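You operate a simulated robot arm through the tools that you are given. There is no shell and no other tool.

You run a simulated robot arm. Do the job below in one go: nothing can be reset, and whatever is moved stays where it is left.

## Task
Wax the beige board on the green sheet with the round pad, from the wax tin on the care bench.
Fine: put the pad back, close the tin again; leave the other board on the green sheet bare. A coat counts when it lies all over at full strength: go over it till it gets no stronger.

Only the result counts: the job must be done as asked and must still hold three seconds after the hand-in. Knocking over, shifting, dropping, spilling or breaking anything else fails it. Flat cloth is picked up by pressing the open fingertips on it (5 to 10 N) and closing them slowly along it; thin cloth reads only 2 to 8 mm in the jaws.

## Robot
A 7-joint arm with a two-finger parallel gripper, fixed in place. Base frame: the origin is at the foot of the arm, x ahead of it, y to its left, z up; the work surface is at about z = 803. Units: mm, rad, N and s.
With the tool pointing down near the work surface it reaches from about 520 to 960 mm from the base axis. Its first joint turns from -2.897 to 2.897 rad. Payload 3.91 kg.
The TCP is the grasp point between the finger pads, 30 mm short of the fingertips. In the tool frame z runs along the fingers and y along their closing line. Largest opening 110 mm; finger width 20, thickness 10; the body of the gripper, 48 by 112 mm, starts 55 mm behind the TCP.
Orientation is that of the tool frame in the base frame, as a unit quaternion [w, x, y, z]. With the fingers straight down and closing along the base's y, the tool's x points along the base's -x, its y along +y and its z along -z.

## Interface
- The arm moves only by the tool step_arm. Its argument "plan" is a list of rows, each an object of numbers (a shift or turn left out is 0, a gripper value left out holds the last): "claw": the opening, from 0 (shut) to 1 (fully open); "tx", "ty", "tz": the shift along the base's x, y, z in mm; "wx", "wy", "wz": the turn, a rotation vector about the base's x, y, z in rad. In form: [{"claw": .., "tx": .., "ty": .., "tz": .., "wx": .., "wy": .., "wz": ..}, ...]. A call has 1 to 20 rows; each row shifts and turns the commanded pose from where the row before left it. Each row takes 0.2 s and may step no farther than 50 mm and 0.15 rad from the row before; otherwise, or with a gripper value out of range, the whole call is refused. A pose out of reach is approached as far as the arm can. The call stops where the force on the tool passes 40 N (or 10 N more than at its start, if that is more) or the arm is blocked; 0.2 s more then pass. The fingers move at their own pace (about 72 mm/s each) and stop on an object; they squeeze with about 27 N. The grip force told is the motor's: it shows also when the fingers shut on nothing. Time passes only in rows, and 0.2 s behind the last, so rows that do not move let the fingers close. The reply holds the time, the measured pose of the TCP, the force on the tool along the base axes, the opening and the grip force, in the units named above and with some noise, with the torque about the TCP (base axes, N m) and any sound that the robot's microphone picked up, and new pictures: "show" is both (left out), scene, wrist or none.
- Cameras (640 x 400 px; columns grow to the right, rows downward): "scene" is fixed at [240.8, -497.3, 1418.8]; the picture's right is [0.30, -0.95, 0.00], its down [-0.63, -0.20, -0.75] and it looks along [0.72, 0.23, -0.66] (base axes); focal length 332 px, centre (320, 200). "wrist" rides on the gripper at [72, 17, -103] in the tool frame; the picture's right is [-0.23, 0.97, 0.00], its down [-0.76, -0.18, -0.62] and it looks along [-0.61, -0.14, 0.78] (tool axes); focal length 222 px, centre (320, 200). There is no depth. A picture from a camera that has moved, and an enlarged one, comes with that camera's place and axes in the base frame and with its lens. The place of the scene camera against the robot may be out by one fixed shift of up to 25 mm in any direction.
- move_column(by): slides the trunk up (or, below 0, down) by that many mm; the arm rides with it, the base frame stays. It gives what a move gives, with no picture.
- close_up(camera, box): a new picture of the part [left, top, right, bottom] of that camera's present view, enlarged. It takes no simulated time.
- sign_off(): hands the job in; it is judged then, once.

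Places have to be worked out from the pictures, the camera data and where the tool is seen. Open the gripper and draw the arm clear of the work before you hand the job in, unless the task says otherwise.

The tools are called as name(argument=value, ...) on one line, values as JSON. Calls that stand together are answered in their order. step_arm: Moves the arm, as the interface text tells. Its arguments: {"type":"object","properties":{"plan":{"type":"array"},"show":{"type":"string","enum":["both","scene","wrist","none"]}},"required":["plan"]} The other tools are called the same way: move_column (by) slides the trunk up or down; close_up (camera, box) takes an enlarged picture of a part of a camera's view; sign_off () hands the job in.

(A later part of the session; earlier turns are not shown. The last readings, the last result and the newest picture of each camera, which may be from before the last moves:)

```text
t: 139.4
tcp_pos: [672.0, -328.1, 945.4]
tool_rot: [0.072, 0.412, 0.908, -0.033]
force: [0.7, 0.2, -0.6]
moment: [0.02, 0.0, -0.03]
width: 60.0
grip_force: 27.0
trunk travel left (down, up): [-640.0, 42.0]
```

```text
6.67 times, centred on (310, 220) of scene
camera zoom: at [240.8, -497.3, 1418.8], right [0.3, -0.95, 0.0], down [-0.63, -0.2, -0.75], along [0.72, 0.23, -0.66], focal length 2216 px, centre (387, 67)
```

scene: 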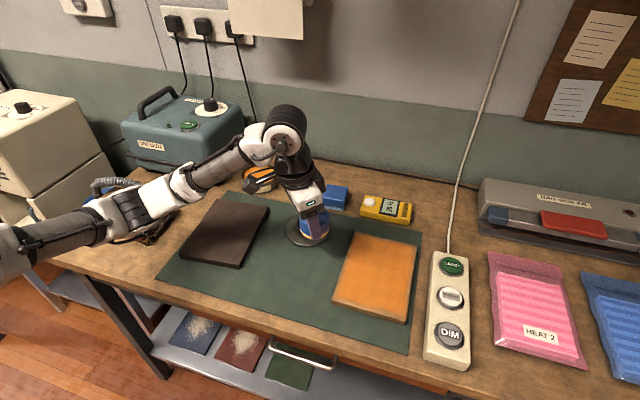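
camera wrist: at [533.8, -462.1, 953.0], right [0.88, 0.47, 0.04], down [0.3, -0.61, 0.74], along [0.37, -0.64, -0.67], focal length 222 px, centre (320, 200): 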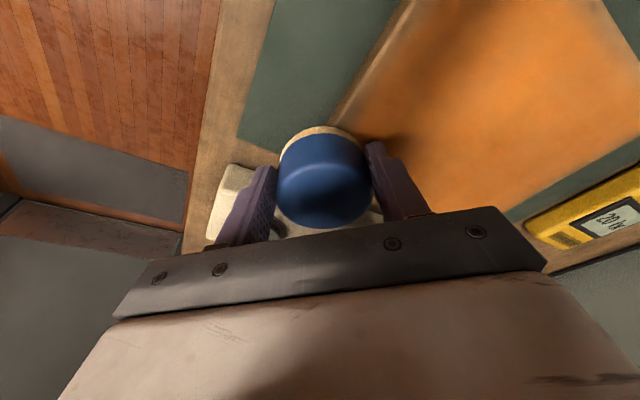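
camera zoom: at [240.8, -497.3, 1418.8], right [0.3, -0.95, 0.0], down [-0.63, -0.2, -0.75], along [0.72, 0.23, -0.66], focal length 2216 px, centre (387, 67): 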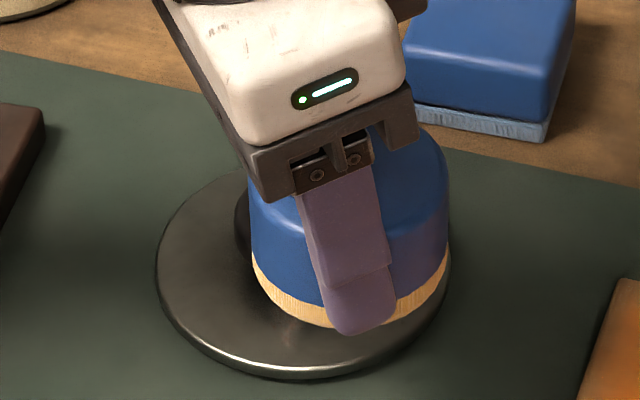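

The far-right corner did gain, while the near band still looks wide. I reload once more with the leaning grip: pad centre over the tin means TCP about (902, -92).

step_arm(plan=[{"tx": 28, "ty": 29}, {"tx": 29, "ty": 29}, {"tx": 29, "ty": 30}, {"tx": 29, "ty": 30}, {"tx": 29, "ty": 30}, {"tx": 29, "ty": 30}, {"tx": 29, "ty": 30}, {"tx": 28, "ty": 28}, {"tz": -30}, {"tz": -25}, {"tz": -8}, {}], show="both")

close_up(camera="scene", box=[220, 120, 320, 210])

close_up(camera="wrist", box=[200, 40, 440, 220])

```text
t: 142.0
tcp_pos: [902.4, -92.3, 880.2]
tool_rot: [0.073, 0.412, 0.908, -0.033]
force: [-0.3, -0.1, -0.5]
moment: [0.0, 0.03, 0.0]
width: 59.8
grip_force: 27.1
trunk travel left (down, up): [-640.0, 42.0]
camera wrist: at [858.7, -15.8, 969.9], right [0.88, 0.47, 0.04], down [0.3, -0.61, 0.74], along [0.37, -0.64, -0.67], focal length 222 px, centre (320, 200)
```

scene: 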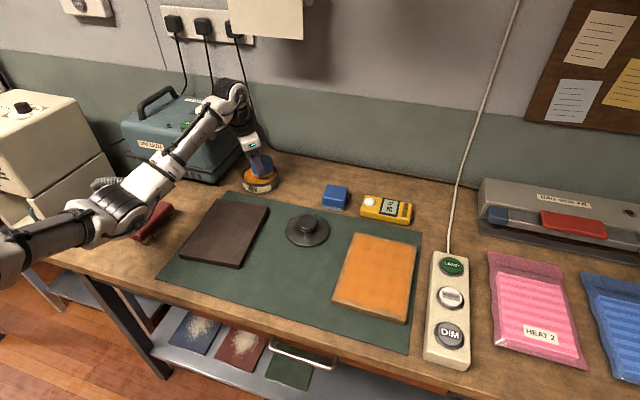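
wrist: 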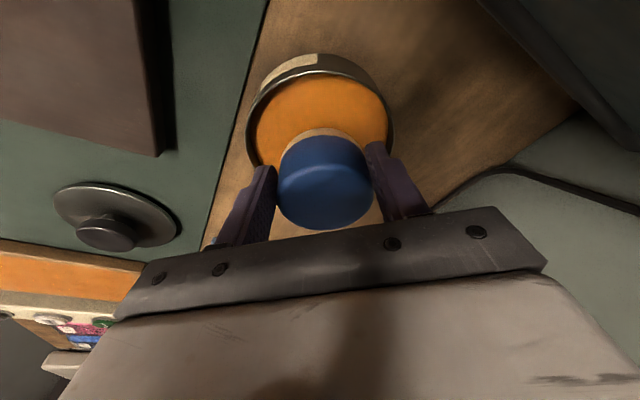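

```text
4.44 times, centred on (270, 165) of scene
camera zoom: at [240.8, -497.3, 1418.8], right [0.3, -0.95, 0.0], down [-0.63, -0.2, -0.75], along [0.72, 0.23, -0.66], focal length 1478 px, centre (542, 356)
```

zoom: 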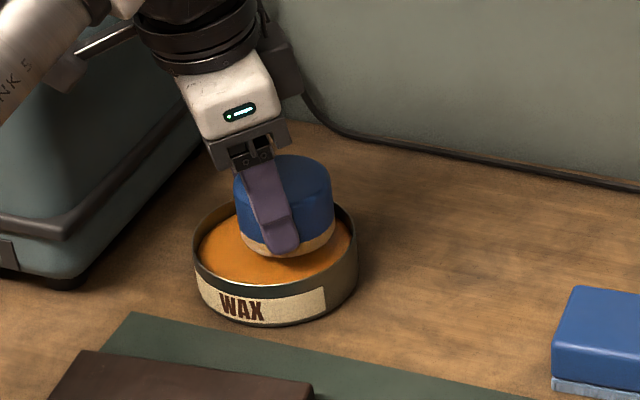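

```text
2.22 times, centred on (320, 130) of wrist
camera zoom: at [858.7, -15.8, 969.9], right [0.88, 0.47, 0.04], down [0.3, -0.61, 0.74], along [0.37, -0.64, -0.67], focal length 494 px, centre (320, 356)
```

zoom: 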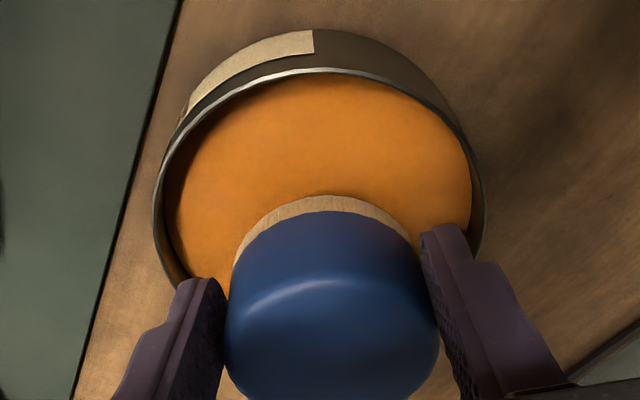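

The pad is over the wax within the rim. I press it in again.

step_arm(plan=[{"tz": -6}, {"tz": -4}, {"tz": -2}, {}], show="none")

```text
t: 143.1
tcp_pos: [904.3, -95.9, 874.2]
tool_rot: [0.079, 0.413, 0.907, -0.029]
force: [-0.6, -7.7, 11.0]
moment: [1.88, 0.45, 0.38]
width: 59.9
grip_force: 27.1
trunk travel left (down, up): [-640.0, 42.0]
stopped in row 4: the force on the tool passed its limit at 41 N (the readings are from after the stop); the commanded pose is now the measured one
```

The stop came with a large side moment: the leaning wrist camera must have touched the vacuum on the +y side. I raise straight up at once and look whether anything moved.

step_arm(plan=[{"tz": 8}, {"tz": 20}, {"tz": 30}, {}], show="both")

close_up(camera="scene", box=[110, 60, 300, 200])

```text
t: 144.1
tcp_pos: [904.3, -93.7, 929.3]
tool_rot: [0.076, 0.413, 0.907, -0.03]
force: [0.4, 0.2, -0.3]
moment: [-0.01, 0.0, 0.02]
width: 59.6
grip_force: 27.5
trunk travel left (down, up): [-640.0, 42.0]
camera wrist: at [859.4, -17.4, 1019.5], right [0.88, 0.47, 0.04], down [0.29, -0.61, 0.74], along [0.37, -0.64, -0.67], focal length 222 px, centre (320, 200)
```

scene: 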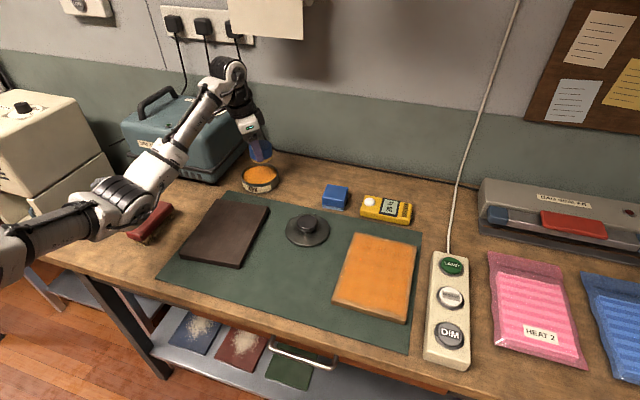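
wrist: 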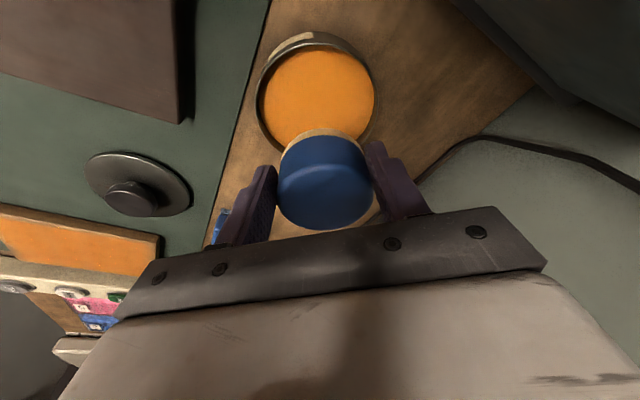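

```text
2.86 times, centred on (205, 130) of scene
camera zoom: at [240.8, -497.3, 1418.8], right [0.3, -0.95, 0.0], down [-0.63, -0.2, -0.75], along [0.72, 0.23, -0.66], focal length 950 px, centre (649, 400)
```

zoom: 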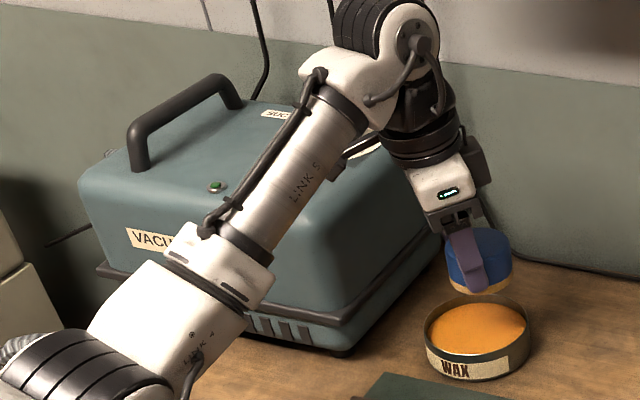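

Vacuum, tin and other objects look unmoved. I turn the leaning tool about the vertical by +72° so that its camera faces the base instead of the vacuum, then check clearances.

step_arm(plan=[{"wz": 0.14}, {"wz": 0.14}, {"wz": 0.14}, {"wz": 0.14}, {"wz": 0.14}, {"wz": 0.14}, {"wz": 0.14}, {"wz": 0.14}, {"wz": 0.14}, {}], show="both")

close_up(camera="scene", box=[110, 60, 300, 200])

```text
t: 146.2
tcp_pos: [904.5, -94.2, 929.8]
tool_rot: [0.081, -0.202, 0.976, 0.02]
force: [0.3, 0.1, -1.2]
moment: [0.0, 0.01, 0.0]
width: 59.8
grip_force: 27.5
trunk travel left (down, up): [-640.0, 42.0]
camera wrist: at [817.4, -114.7, 1019.6], right [-0.18, 0.98, 0.04], down [0.67, 0.09, 0.74], along [0.72, 0.16, -0.67], focal length 222 px, centre (320, 200)
```

scene: 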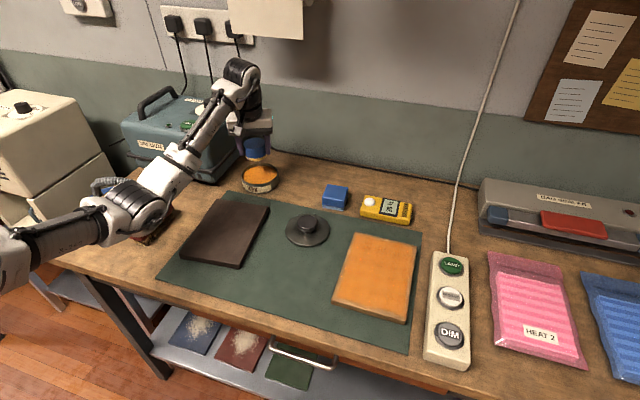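
wrist: 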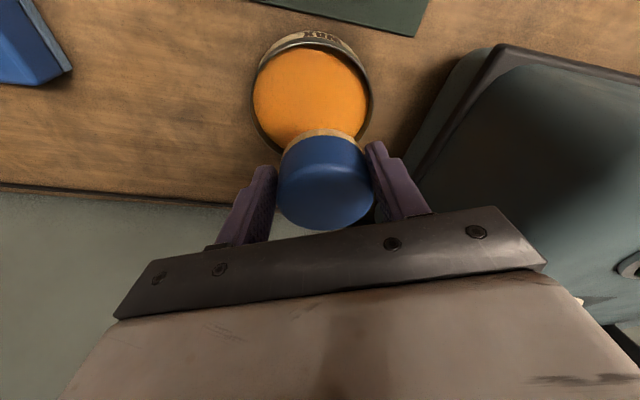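

```text
2.86 times, centred on (205, 130) of scene
camera zoom: at [240.8, -497.3, 1418.8], right [0.3, -0.95, 0.0], down [-0.63, -0.2, -0.75], along [0.72, 0.23, -0.66], focal length 950 px, centre (649, 400)
```

zoom: 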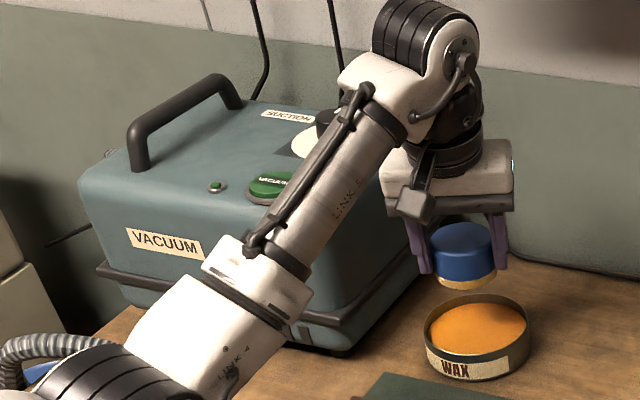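

The camera now points toward the base, well away from the vacuum. I centre the pad over the wax and lower again, slowly near contact.

step_arm(plan=[{"tx": -3.5, "ty": -2.6, "tz": -22}, {"tz": -22}, {"tz": -8}, {"tz": -4}, {}], show="both")

close_up(camera="scene", box=[220, 120, 320, 210])

```text
t: 147.4
tcp_pos: [900.4, -95.7, 873.8]
tool_rot: [0.081, -0.2, 0.976, 0.02]
force: [0.4, -0.6, -0.6]
moment: [0.0, 0.02, 0.0]
width: 60.0
grip_force: 27.2
trunk travel left (down, up): [-640.0, 42.0]
camera wrist: at [813.3, -117.4, 963.3], right [-0.18, 0.98, 0.04], down [0.67, 0.09, 0.74], along [0.72, 0.16, -0.67], focal length 222 px, centre (320, 200)
```

scene: 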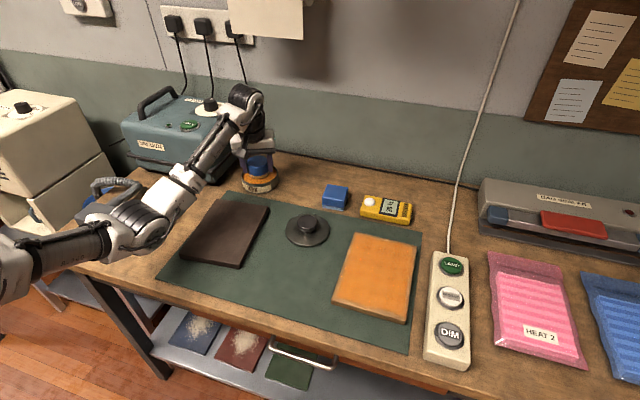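
wrist: 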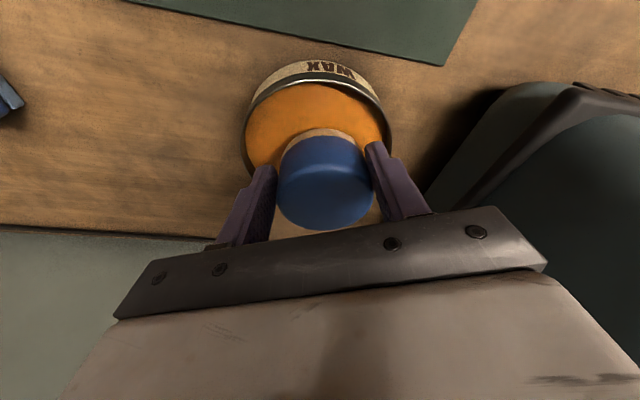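

```text
4.44 times, centred on (270, 165) of scene
camera zoom: at [240.8, -497.3, 1418.8], right [0.3, -0.95, 0.0], down [-0.63, -0.2, -0.75], along [0.72, 0.23, -0.66], focal length 1478 px, centre (542, 356)
```

zoom: 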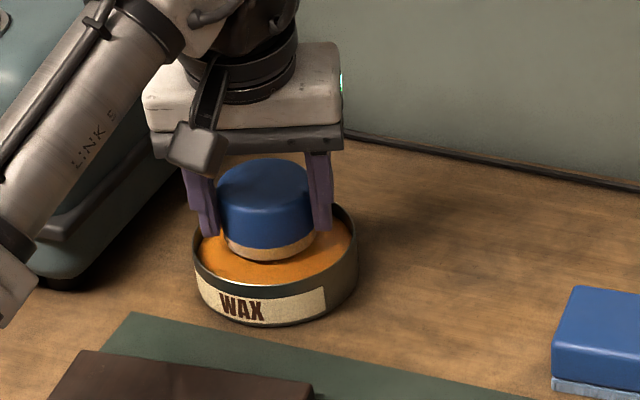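

Free so far at TCP z 874; I go the last few millimetres gently.

step_arm(plan=[{"tz": -2.5}, {"tz": -2}, {}], show="none")

```text
t: 148.2
tcp_pos: [900.8, -96.0, 869.0]
tool_rot: [0.081, -0.2, 0.976, 0.02]
force: [0.4, -0.3, -0.4]
moment: [-0.01, 0.0, -0.05]
width: 60.1
grip_force: 26.9
trunk travel left (down, up): [-640.0, 42.0]
```

step_arm(plan=[{"tz": -1.5}, {"tz": -1.5}, {}], show="none")

```text
t: 149.1
tcp_pos: [901.0, -97.4, 867.5]
tool_rot: [0.081, -0.2, 0.976, 0.018]
force: [-0.8, -1.8, 8.7]
moment: [-0.27, -0.01, -0.01]
width: 60.0
grip_force: 27.1
trunk travel left (down, up): [-640.0, 42.0]
```

Contact at 8.7 N. I press slightly more for a moment, lift out, and carry the pad toward the near edge of the beige board, turning the tool back on the way.

step_arm(plan=[{"tz": -1}, {}, {}, {"tz": 6}, {"tz": 25}, {"tz": 35}, {}], show="none")

step_arm(plan=[{"tx": -28, "ty": -34}, {"tx": -28, "ty": -34}, {"tx": -28, "ty": -34}, {"tx": -28, "ty": -34, "wz": -0.14}, {"tx": -28, "ty": -34, "wz": -0.14}, {"tx": -28, "ty": -34, "wz": -0.14}, {"tx": -28, "ty": -34, "wz": -0.14}, {"tx": -28, "ty": -34, "wz": -0.14}, {"tx": -28, "ty": -34, "wz": -0.14}, {"wz": -0.14}, {"wz": -0.14}, {"wz": -0.14}, {}], show="both")

close_up(camera="scene", box=[325, 225, 425, 330])

```text
t: 150.7
tcp_pos: [900.2, -95.6, 931.3]
tool_rot: [0.078, -0.201, 0.976, 0.021]
force: [-0.6, 0.3, -1.0]
moment: [0.04, 0.01, -0.01]
width: 59.9
grip_force: 26.7
trunk travel left (down, up): [-640.0, 42.0]
```

```text
t: 153.4
tcp_pos: [648.5, -401.5, 932.4]
tool_rot: [0.077, 0.413, 0.907, -0.031]
force: [0.8, -0.1, -0.1]
moment: [0.02, -0.02, 0.03]
width: 59.4
grip_force: 26.9
trunk travel left (down, up): [-640.0, 42.0]
camera wrist: at [604.1, -325.9, 1021.3], right [0.88, 0.47, 0.04], down [0.29, -0.61, 0.74], along [0.37, -0.64, -0.67], focal length 222 px, centre (320, 200)
```

scene: 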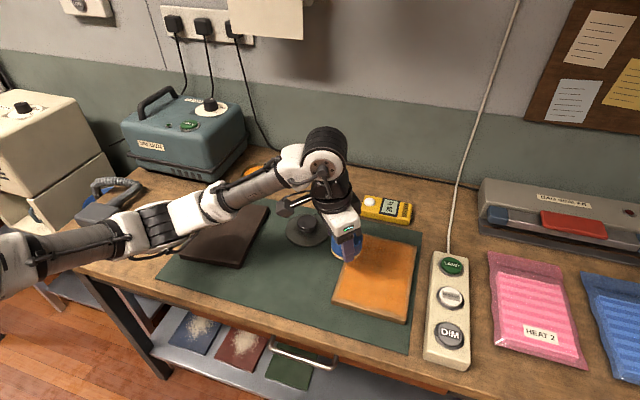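
wrist: 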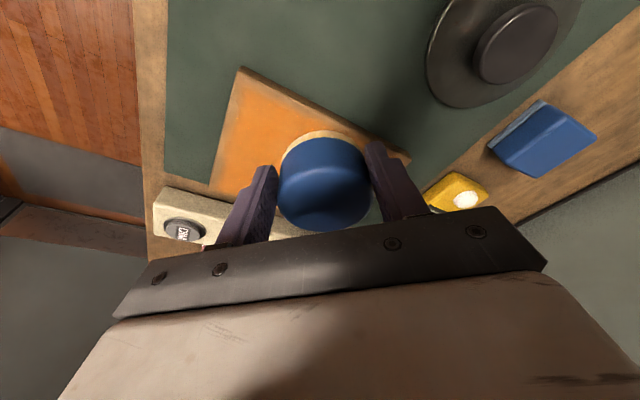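

```text
3.81 times, centred on (375, 278) of scene
camera zoom: at [240.8, -497.3, 1418.8], right [0.3, -0.95, 0.0], down [-0.63, -0.2, -0.75], along [0.72, 0.23, -0.66], focal length 1266 px, centre (110, -95)
```

zoom: 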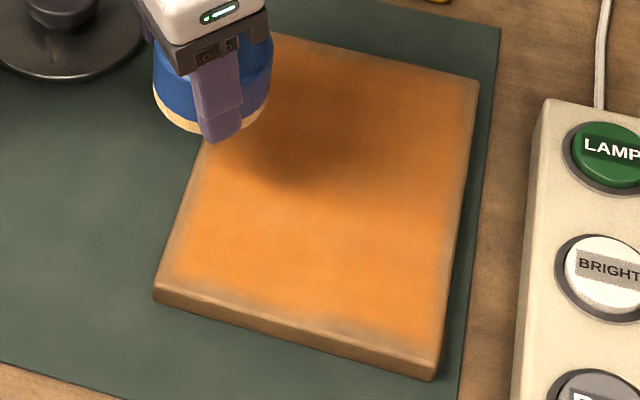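

I move the pad to the near-left corner, with its centre only about 11 mm inside the edges, and lower to contact.

step_arm(plan=[{"tx": -34, "ty": -6}, {"tx": -33, "ty": -5}, {"tz": -30}, {"tz": -25}, {"tz": -9}, {"tz": -3}, {}], show="both")

close_up(camera="scene", box=[310, 250, 410, 335])

```text
t: 155.1
tcp_pos: [581.0, -413.0, 863.8]
tool_rot: [0.077, 0.414, 0.907, -0.031]
force: [-0.2, 0.2, -1.3]
moment: [0.03, -0.01, 0.01]
width: 59.3
grip_force: 27.1
trunk travel left (down, up): [-640.0, 42.0]
camera wrist: at [536.0, -336.7, 954.8], right [0.88, 0.47, 0.04], down [0.29, -0.61, 0.74], along [0.37, -0.64, -0.67], focal length 222 px, centre (320, 200)
```

scene: 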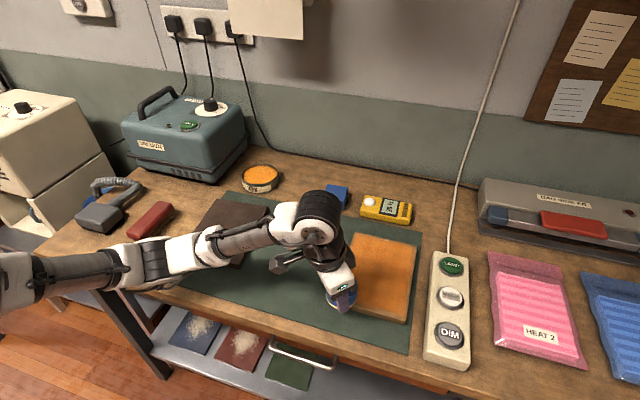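
wrist: 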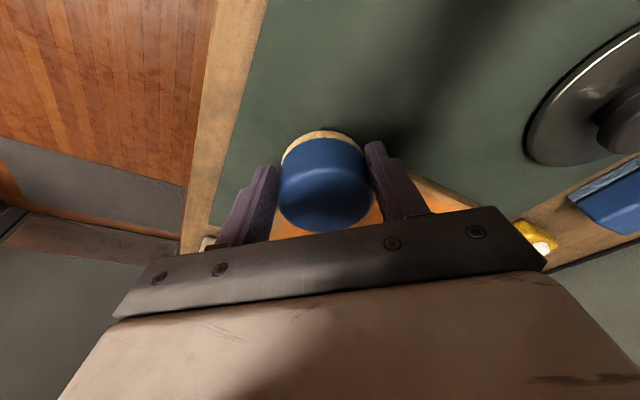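

```text
4.71 times, centred on (360, 292) of scene
camera zoom: at [240.8, -497.3, 1418.8], right [0.3, -0.95, 0.0], down [-0.63, -0.2, -0.75], along [0.72, 0.23, -0.66], focal length 1564 px, centre (132, -235)
```

zoom: 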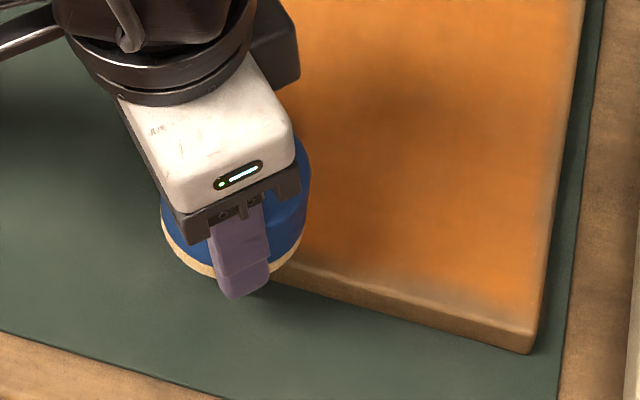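

No contact yet at z 864. I lower in small steps until it touches.

step_arm(plan=[{"tz": -1.5}, {"tz": -1}, {}], show="none")

```text
t: 155.8
tcp_pos: [582.3, -413.3, 862.7]
tool_rot: [0.077, 0.413, 0.907, -0.031]
force: [-0.1, 0.6, 0.6]
moment: [0.02, 0.04, -0.03]
width: 59.3
grip_force: 28.0
trunk travel left (down, up): [-640.0, 42.0]
```

step_arm(plan=[{"tz": -1}, {"tz": -1}, {}], show="none")

```text
t: 156.7
tcp_pos: [580.9, -413.9, 861.3]
tool_rot: [0.078, 0.413, 0.907, -0.032]
force: [2.3, -2.4, 10.8]
moment: [-0.21, -0.05, 0.06]
width: 59.5
grip_force: 27.4
trunk travel left (down, up): [-640.0, 42.0]
```

Now 10.8 N. I wipe along the near edge to the right and back, then check.

step_arm(plan=[{"ty": -15}, {"ty": -15}, {"ty": -15}, {"ty": -15}], show="none")

step_arm(plan=[{"ty": -15}, {"ty": -15}, {"ty": -15}, {"ty": -15}, {"ty": -6}], show="none")

```text
t: 157.7
tcp_pos: [580.5, -475.0, 861.7]
tool_rot: [0.076, 0.413, 0.907, -0.031]
force: [-0.6, 6.1, 17.1]
moment: [0.08, -0.02, 0.04]
width: 59.4
grip_force: 27.0
trunk travel left (down, up): [-640.0, 42.0]
```

```text
t: 158.8
tcp_pos: [581.1, -539.4, 861.7]
tool_rot: [0.078, 0.413, 0.907, -0.031]
force: [1.1, 5.0, 14.8]
moment: [0.26, 0.0, -0.01]
width: 59.4
grip_force: 27.1
trunk travel left (down, up): [-640.0, 42.0]
```

Good, 15-17 N along the near edge. I carry on up the right edge, across the far edge and down the left edge at the same small inset.

step_arm(plan=[{"tx": 19.5}, {"tx": 19.5}, {"tx": 19.5}, {"tx": 19.5}, {"tx": 19.5}, {"tx": 19.5}, {"tx": 19.5}, {"tx": 19.5}, {"tx": 19.5}], show="none")

step_arm(plan=[{"ty": 18}, {"ty": 18}, {"ty": 18}, {"ty": 18}, {"ty": 18}, {"ty": 18}, {"ty": 19}], show="both")

close_up(camera="scene", box=[325, 225, 425, 330])

close_up(camera="scene", box=[325, 275, 415, 330])

```text
t: 160.8
tcp_pos: [757.6, -539.4, 861.1]
tool_rot: [0.078, 0.413, 0.907, -0.03]
force: [-1.3, 0.3, 5.0]
moment: [-0.09, 0.11, -0.02]
width: 59.6
grip_force: 27.0
trunk travel left (down, up): [-640.0, 42.0]
```

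```text
t: 162.4
tcp_pos: [756.7, -412.0, 860.7]
tool_rot: [0.077, 0.413, 0.907, -0.031]
force: [-0.2, -1.3, 5.1]
moment: [-0.22, -0.07, 0.01]
width: 59.1
grip_force: 27.7
trunk travel left (down, up): [-640.0, 42.0]
camera wrist: at [711.2, -335.5, 951.2], right [0.88, 0.47, 0.04], down [0.29, -0.61, 0.74], along [0.38, -0.64, -0.67], focal length 222 px, centre (320, 200)
```

scene: 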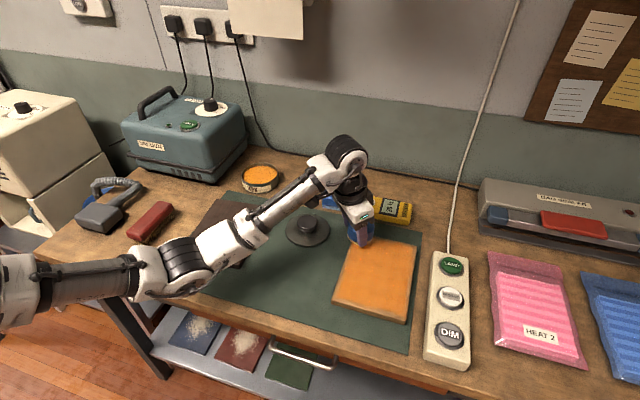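
wrist: 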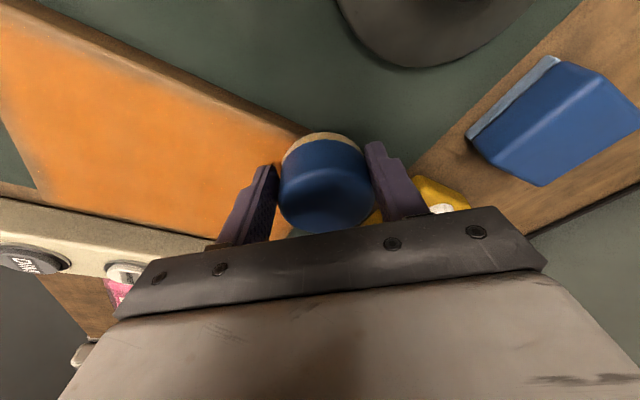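

```text
3.81 times, centred on (375, 278) of scene
camera zoom: at [240.8, -497.3, 1418.8], right [0.3, -0.95, 0.0], down [-0.63, -0.2, -0.75], along [0.72, 0.23, -0.66], focal length 1266 px, centre (110, -95)
```

zoom: 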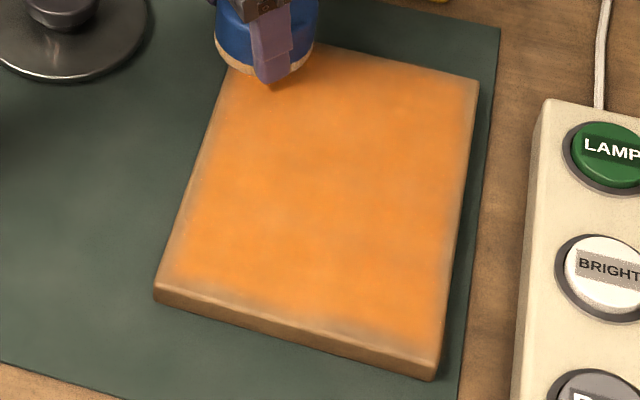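

```text
7.11 times, centred on (370, 302) of scene
camera zoom: at [240.8, -497.3, 1418.8], right [0.3, -0.95, 0.0], down [-0.63, -0.2, -0.75], along [0.72, 0.23, -0.66], focal length 2364 px, centre (-36, -529)
```

zoom: 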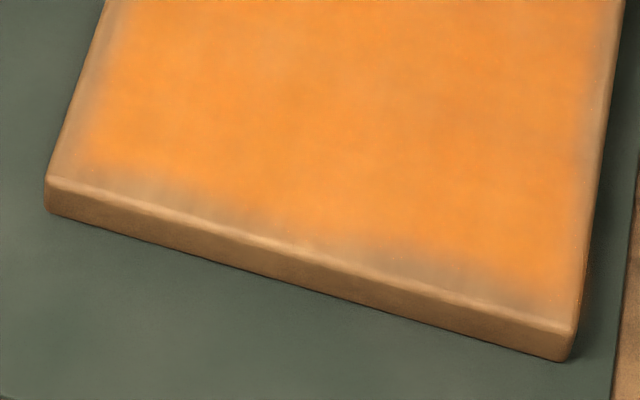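

The near-edge pattern has not changed at all after a direct, well-pressed pass with fresh wax, so that fade is how a full coat looks at the rim. I finish the left edge, then lift off and inspect all the corners.

step_arm(plan=[{"tx": -19.5}, {"tx": -19.5}, {"tx": -19.5}, {"tx": -19.5}, {"tx": -19.5}, {"tx": -19.5}, {"tx": -19.5}, {"tx": -19.5}, {"tx": -19.5}], show="none")

step_arm(plan=[{"tz": 20}, {"tz": 40}, {"tz": 20, "ty": 20, "tx": 20}, {"ty": 30, "tx": 30}, {"ty": 30, "tx": 30}, {}], show="scene")

close_up(camera="scene", box=[325, 225, 425, 330])

close_up(camera="scene", box=[340, 225, 425, 275])

close_up(camera="scene", box=[375, 225, 425, 275])

```text
t: 164.4
tcp_pos: [580.2, -412.4, 859.9]
tool_rot: [0.078, 0.412, 0.907, -0.032]
force: [4.7, -0.1, 18.0]
moment: [-0.09, -0.52, 0.06]
width: 59.2
grip_force: 27.1
trunk travel left (down, up): [-640.0, 42.0]
```

```text
t: 165.8
tcp_pos: [661.1, -333.2, 939.3]
tool_rot: [0.077, 0.413, 0.907, -0.031]
force: [-0.4, 0.0, -0.7]
moment: [0.01, 0.0, 0.0]
width: 59.1
grip_force: 26.9
trunk travel left (down, up): [-640.0, 42.0]
```

scene: 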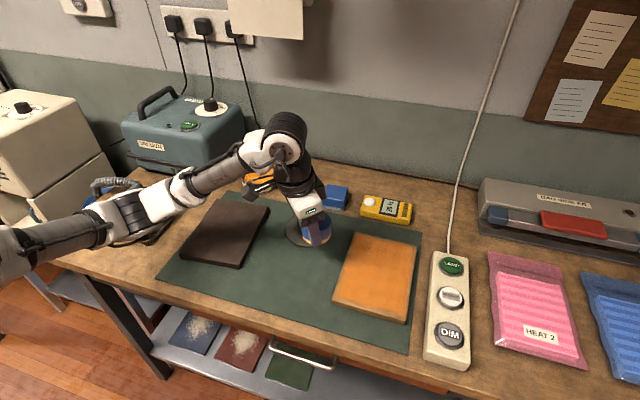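

```text
3.81 times, centred on (375, 278) of scene
camera zoom: at [240.8, -497.3, 1418.8], right [0.3, -0.95, 0.0], down [-0.63, -0.2, -0.75], along [0.72, 0.23, -0.66], focal length 1266 px, centre (110, -95)
```

zoom: 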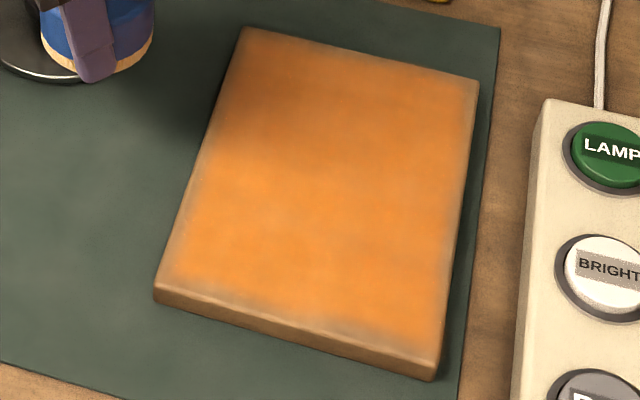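

```text
7.53 times, centred on (382, 250) of scene
camera zoom: at [240.8, -497.3, 1418.8], right [0.3, -0.95, 0.0], down [-0.63, -0.2, -0.75], along [0.72, 0.23, -0.66], focal length 2503 px, centre (-151, -176)
```

zoom: 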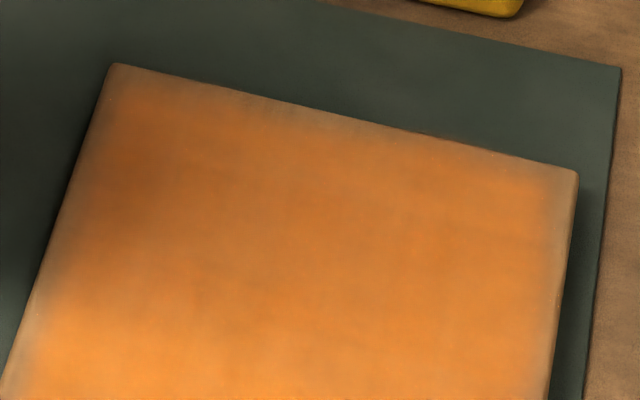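

```text
8.00 times, centred on (400, 250) of scene
camera zoom: at [240.8, -497.3, 1418.8], right [0.3, -0.95, 0.0], down [-0.63, -0.2, -0.75], along [0.72, 0.23, -0.66], focal length 2660 px, centre (-320, -200)
```

zoom: 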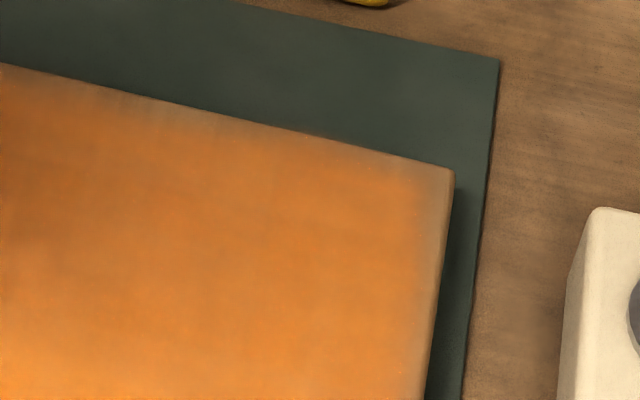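

All four corners and edges now show the same narrow fade, unchanged from the previous pass, so the coat is at full strength. I carry the pad back over its original spot (pad centre (884.5, -219.6)).

step_arm(plan=[{"tx": 36, "ty": 19}, {"tx": 37, "ty": 19}, {"tx": 37, "ty": 20}, {"tx": 37, "ty": 20}, {"tx": 37, "ty": 20}, {"tx": 36.5, "ty": 19.5}, {"tz": -30}, {"tz": -25}, {}], show="both")

close_up(camera="scene", box=[240, 130, 370, 230])

close_up(camera="wrist", box=[120, 20, 520, 240])

```text
t: 167.8
tcp_pos: [883.1, -214.8, 885.2]
tool_rot: [0.077, 0.412, 0.907, -0.031]
force: [0.2, -0.1, -0.9]
moment: [-0.02, -0.03, 0.01]
width: 58.9
grip_force: 27.2
trunk travel left (down, up): [-640.0, 42.0]
camera wrist: at [837.8, -136.9, 974.0], right [0.88, 0.47, 0.04], down [0.29, -0.61, 0.74], along [0.37, -0.64, -0.67], focal length 222 px, centre (320, 200)
```

scene: 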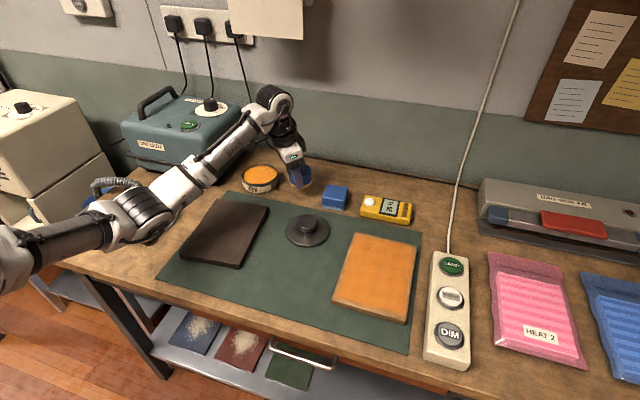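
wrist: 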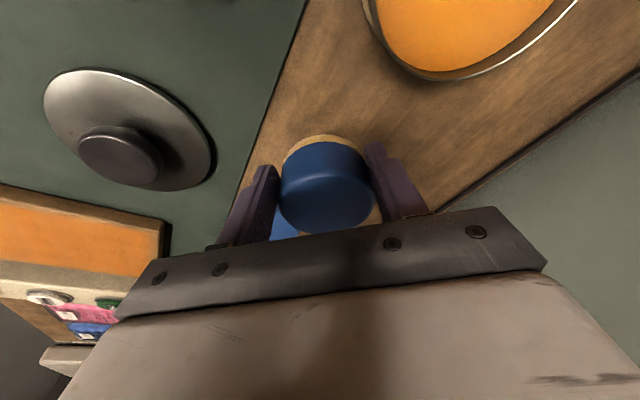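

```text
4.00 times, centred on (305, 180) of scene
camera zoom: at [240.8, -497.3, 1418.8], right [0.3, -0.95, 0.0], down [-0.63, -0.2, -0.75], along [0.72, 0.23, -0.66], focal length 1330 px, centre (380, 280)
```

zoom: 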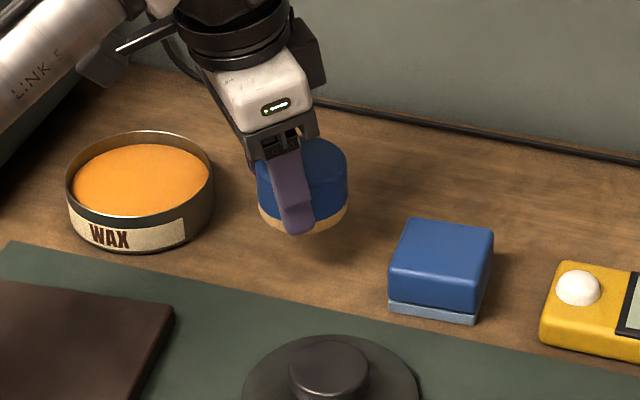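

```text
1.60 times, centred on (320, 130) of wrist
camera zoom: at [837.8, -136.9, 974.0], right [0.88, 0.47, 0.04], down [0.29, -0.61, 0.74], along [0.37, -0.64, -0.67], focal length 355 px, centre (320, 312)
```

zoom: 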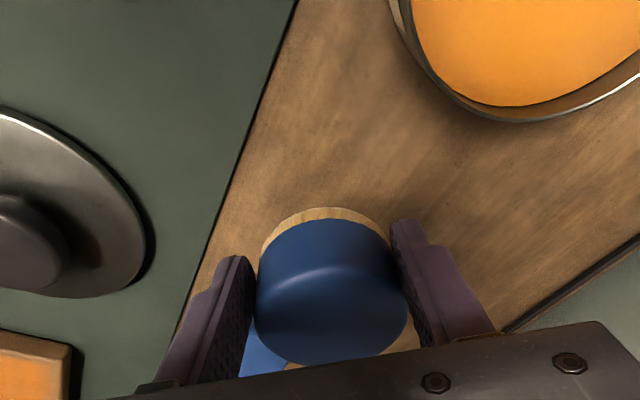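

The pad has crept about 8 mm outward in the grip, so its centre is now near (892, -226). I correct by (-8, +7) and lower toward the bench.

step_arm(plan=[{"tx": -8, "ty": 6.5}, {"tz": -22}, {"tz": -12}, {"tz": -6}, {}], show="both")

close_up(camera="scene", box=[240, 130, 370, 230])

```text
t: 169.1
tcp_pos: [873.6, -208.5, 845.7]
tool_rot: [0.077, 0.413, 0.907, -0.031]
force: [0.2, 0.2, -0.9]
moment: [-0.02, 0.04, -0.02]
width: 58.8
grip_force: 27.0
trunk travel left (down, up): [-640.0, 42.0]
camera wrist: at [828.8, -131.5, 934.3], right [0.88, 0.47, 0.04], down [0.29, -0.61, 0.74], along [0.37, -0.64, -0.67], focal length 222 px, centre (320, 200)
```

scene: 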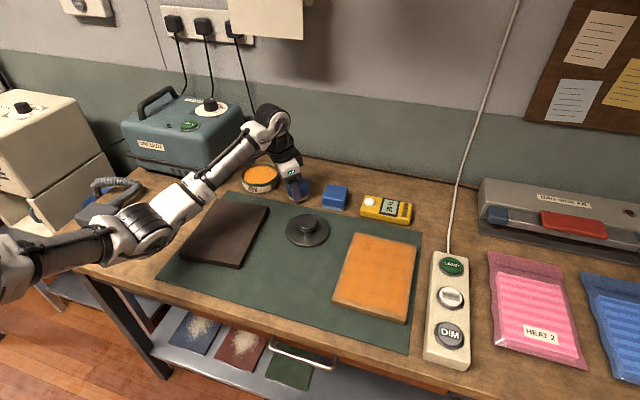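
wrist: 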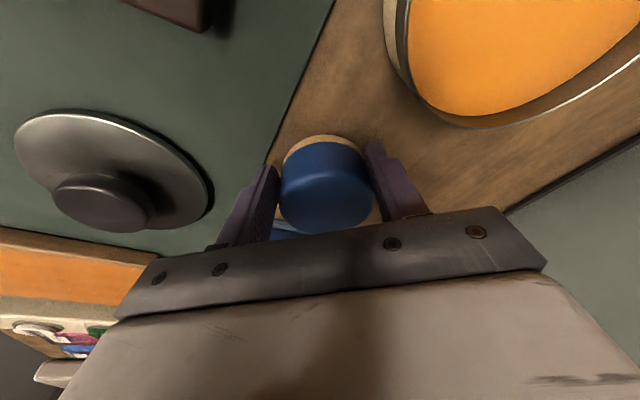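

```text
4.00 times, centred on (305, 180) of scene
camera zoom: at [240.8, -497.3, 1418.8], right [0.3, -0.95, 0.0], down [-0.63, -0.2, -0.75], along [0.72, 0.23, -0.66], focal length 1330 px, centre (380, 280)
```

zoom: 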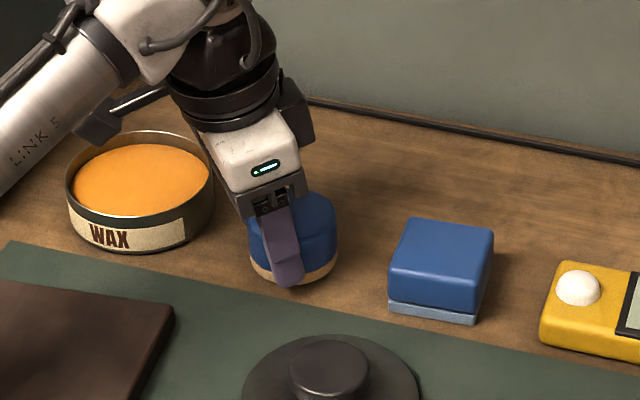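

The pad sits right over its old spot in the picture. I lower the last millimetres until it touches the bench.

step_arm(plan=[{"tz": -2}, {"tz": -1.5}, {}], show="none")

```text
t: 169.8
tcp_pos: [873.8, -208.7, 841.9]
tool_rot: [0.077, 0.413, 0.907, -0.031]
force: [-0.3, 0.2, -0.3]
moment: [0.01, 0.0, -0.01]
width: 59.0
grip_force: 26.8
trunk travel left (down, up): [-640.0, 42.0]
```

step_arm(plan=[{"tz": -1}, {"tz": -1}, {}], show="none")

```text
t: 170.7
tcp_pos: [873.7, -207.9, 839.6]
tool_rot: [0.077, 0.413, 0.907, -0.03]
force: [1.1, 2.0, 1.6]
moment: [0.05, 0.01, 0.02]
width: 58.8
grip_force: 26.7
trunk travel left (down, up): [-640.0, 42.0]
```

step_arm(plan=[{"tz": -0.8}, {}], show="none")

```text
t: 171.2
tcp_pos: [874.1, -208.5, 838.8]
tool_rot: [0.079, 0.412, 0.907, -0.031]
force: [1.0, 2.4, 6.8]
moment: [-0.08, 0.07, 0.0]
width: 58.8
grip_force: 26.9
trunk travel left (down, up): [-640.0, 42.0]
```

The pad stands on the bench with about 7 N. I open to 86 mm and rise straight up, then check it stays.

step_arm(plan=[{"claw": 0.78}, {}, {"tz": 10}, {"tz": 30}, {"tz": 35}, {}], show="both")

close_up(camera="scene", box=[240, 130, 370, 230])

close_up(camera="wrist", box=[120, 20, 520, 240])

```text
t: 172.7
tcp_pos: [875.5, -209.4, 913.8]
tool_rot: [0.076, 0.413, 0.907, -0.031]
force: [0.1, -0.2, 0.3]
moment: [-0.02, 0.01, 0.02]
width: 85.9
grip_force: 0.0
trunk travel left (down, up): [-640.0, 42.0]
camera wrist: at [830.1, -131.9, 1004.3], right [0.88, 0.47, 0.04], down [0.29, -0.61, 0.74], along [0.37, -0.64, -0.67], focal length 222 px, centre (320, 200)
```

scene: 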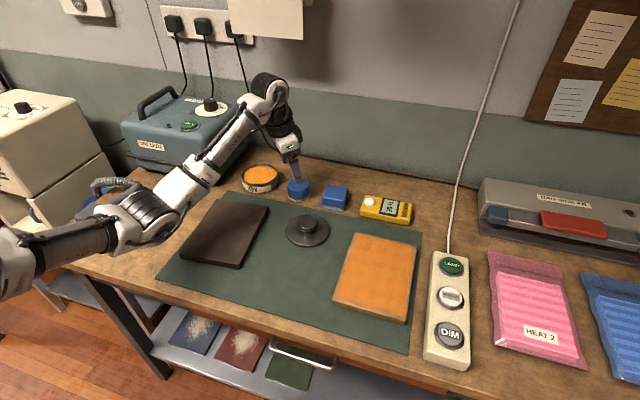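
wrist: 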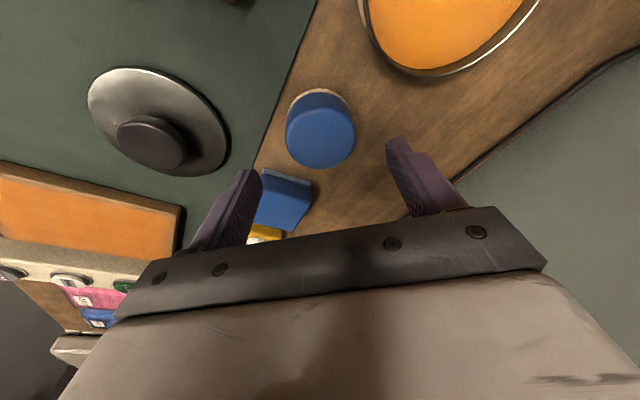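

```text
4.00 times, centred on (305, 180) of scene
camera zoom: at [240.8, -497.3, 1418.8], right [0.3, -0.95, 0.0], down [-0.63, -0.2, -0.75], along [0.72, 0.23, -0.66], focal length 1330 px, centre (380, 280)
```

zoom: 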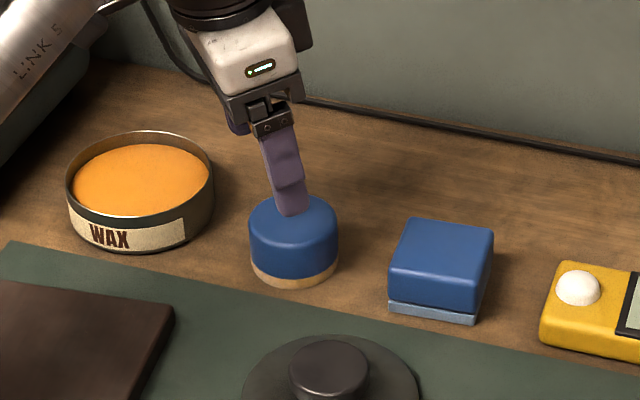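

```text
1.60 times, centred on (320, 130) of wrist
camera zoom: at [830.1, -131.9, 1004.3], right [0.88, 0.47, 0.04], down [0.29, -0.61, 0.74], along [0.37, -0.64, -0.67], focal length 355 px, centre (320, 312)
```

zoom: 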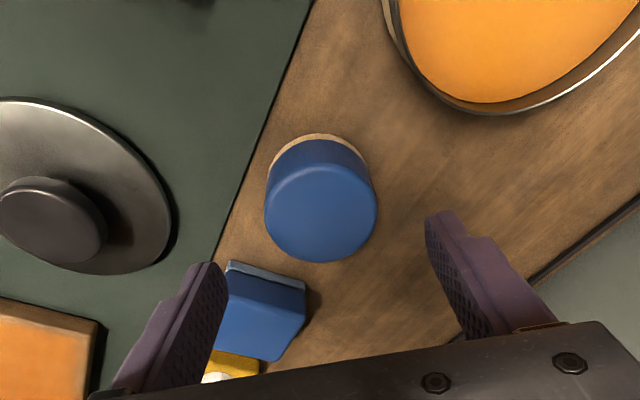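

The pad stands upright within a few millimetres of its old place. I now level the tool, turn it back to its original yaw, and move over the lid.

step_arm(plan=[{"tz": 30}, {"tx": -29, "ty": -21}, {"tx": -29, "ty": -21}, {"tx": -29, "ty": -21, "wx": 0.06, "wy": 0.056}, {"tx": -28, "ty": -21, "wx": 0.06, "wy": 0.056}, {"wz": 0.1423}, {"wz": 0.1423}, {"wz": 0.1423}, {"wz": 0.1423}, {"wz": 0.1423}, {"wz": 0.1423}, {}], show="both")

close_up(camera="scene", box=[200, 120, 330, 220])

close_up(camera="wrist", box=[160, 40, 480, 240])

```text
t: 175.2
tcp_pos: [758.6, -293.2, 945.2]
tool_rot: [0.001, 0.0, 1.0, 0.001]
force: [0.9, 0.1, 0.1]
moment: [0.01, 0.01, 0.02]
width: 86.0
grip_force: 0.1
trunk travel left (down, up): [-640.0, 42.0]
camera wrist: at [687.4, -276.8, 1047.3], right [0.23, 0.97, 0.0], down [0.76, -0.18, 0.62], along [0.61, -0.14, -0.78], focal length 222 px, centre (320, 200)
```

scene: 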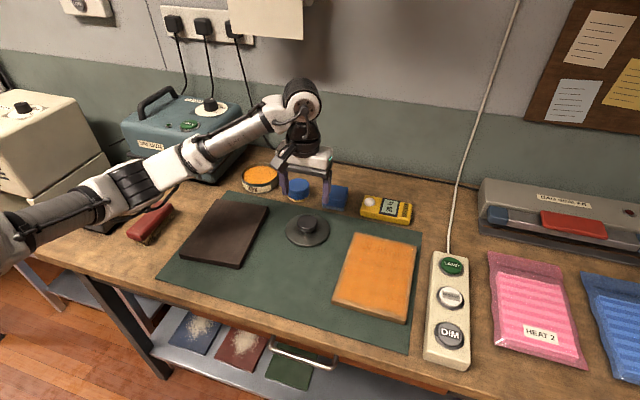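
wrist: 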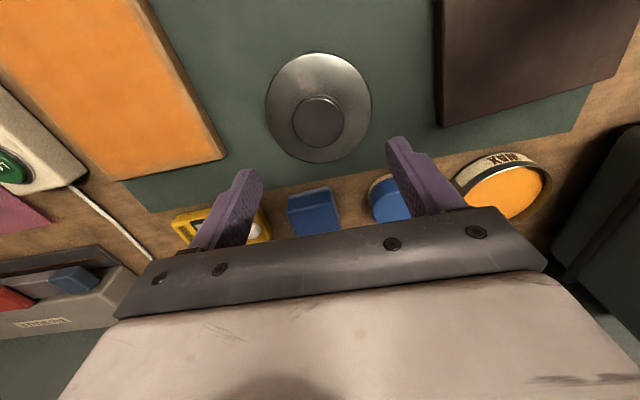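

```text
4.00 times, centred on (265, 170) of scene
camera zoom: at [240.8, -497.3, 1418.8], right [0.3, -0.95, 0.0], down [-0.63, -0.2, -0.75], along [0.72, 0.23, -0.66], focal length 1330 px, centre (540, 320)
```

zoom: 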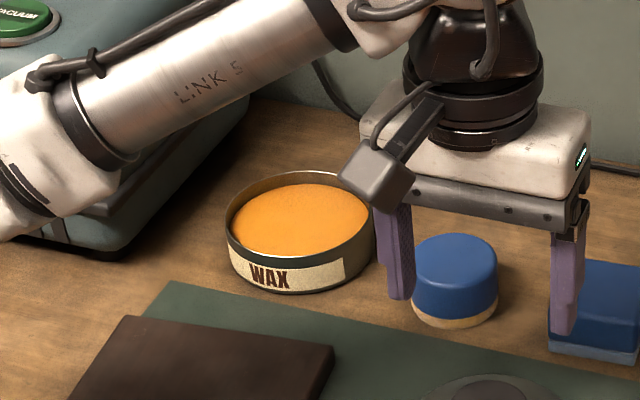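

```text
2.00 times, centred on (320, 140) of wrist
camera zoom: at [687.4, -276.8, 1047.3], right [0.23, 0.97, 0.0], down [0.76, -0.18, 0.62], along [0.61, -0.14, -0.78], focal length 444 px, centre (320, 320)
```

zoom: 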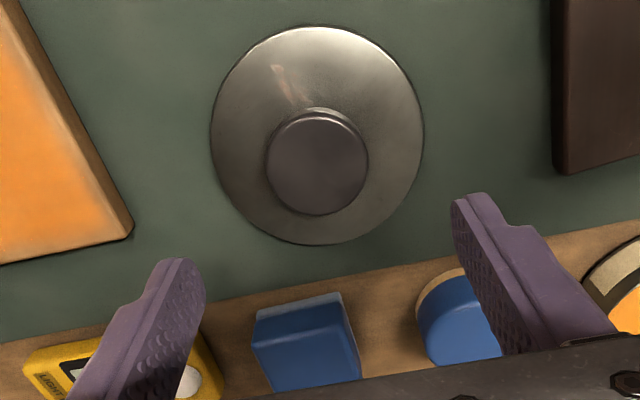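

Tin unmoved, lid knob at about (761, -295). I centre on it with the opening at 79 mm and go down to the earlier grip height (TCP z ≈ 849).

step_arm(plan=[{"claw": 0.72, "tx": 1.7, "ty": -1.5}, {"tz": -30}, {"tz": -30}, {"tz": -24}, {"tz": -8}, {"tz": -4}, {}], show="both")

close_up(camera="wrist", box=[160, 40, 480, 240])

```text
t: 176.8
tcp_pos: [761.6, -293.0, 847.8]
tool_rot: [0.0, 0.0, 1.0, 0.0]
force: [-0.3, -0.6, 0.2]
moment: [-0.04, -0.05, 0.01]
width: 79.2
grip_force: 0.0
trunk travel left (down, up): [-640.0, 42.0]
camera wrist: at [688.7, -277.8, 950.8], right [0.23, 0.97, 0.0], down [0.76, -0.18, 0.62], along [0.61, -0.14, -0.78], focal length 222 px, centre (320, 200)
```

scene: 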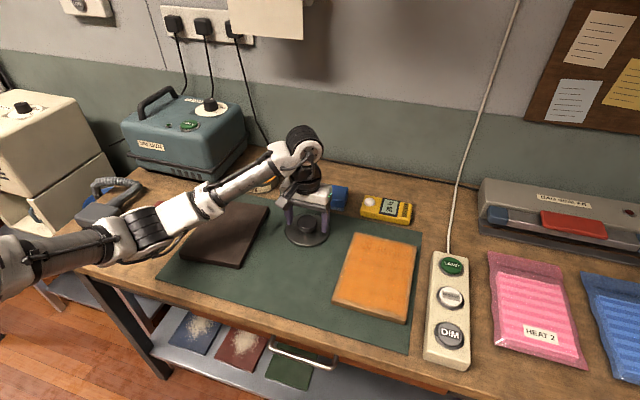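
wrist: 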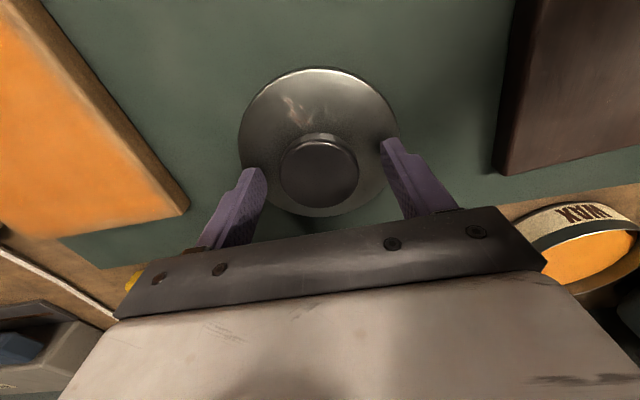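

```text
2.00 times, centred on (320, 140) of wrist
camera zoom: at [688.7, -277.8, 950.8], right [0.23, 0.97, 0.0], down [0.76, -0.18, 0.62], along [0.61, -0.14, -0.78], focal length 444 px, centre (320, 320)
```

zoom: 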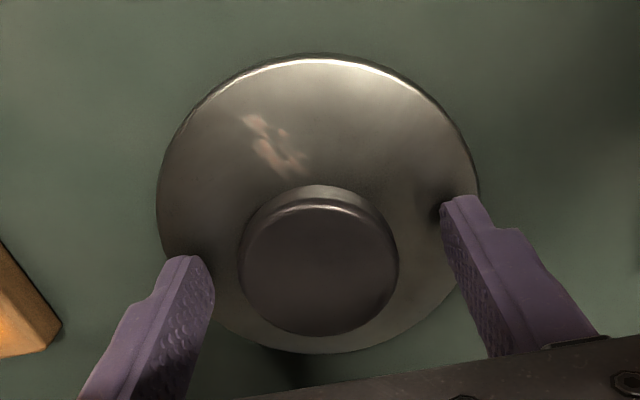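

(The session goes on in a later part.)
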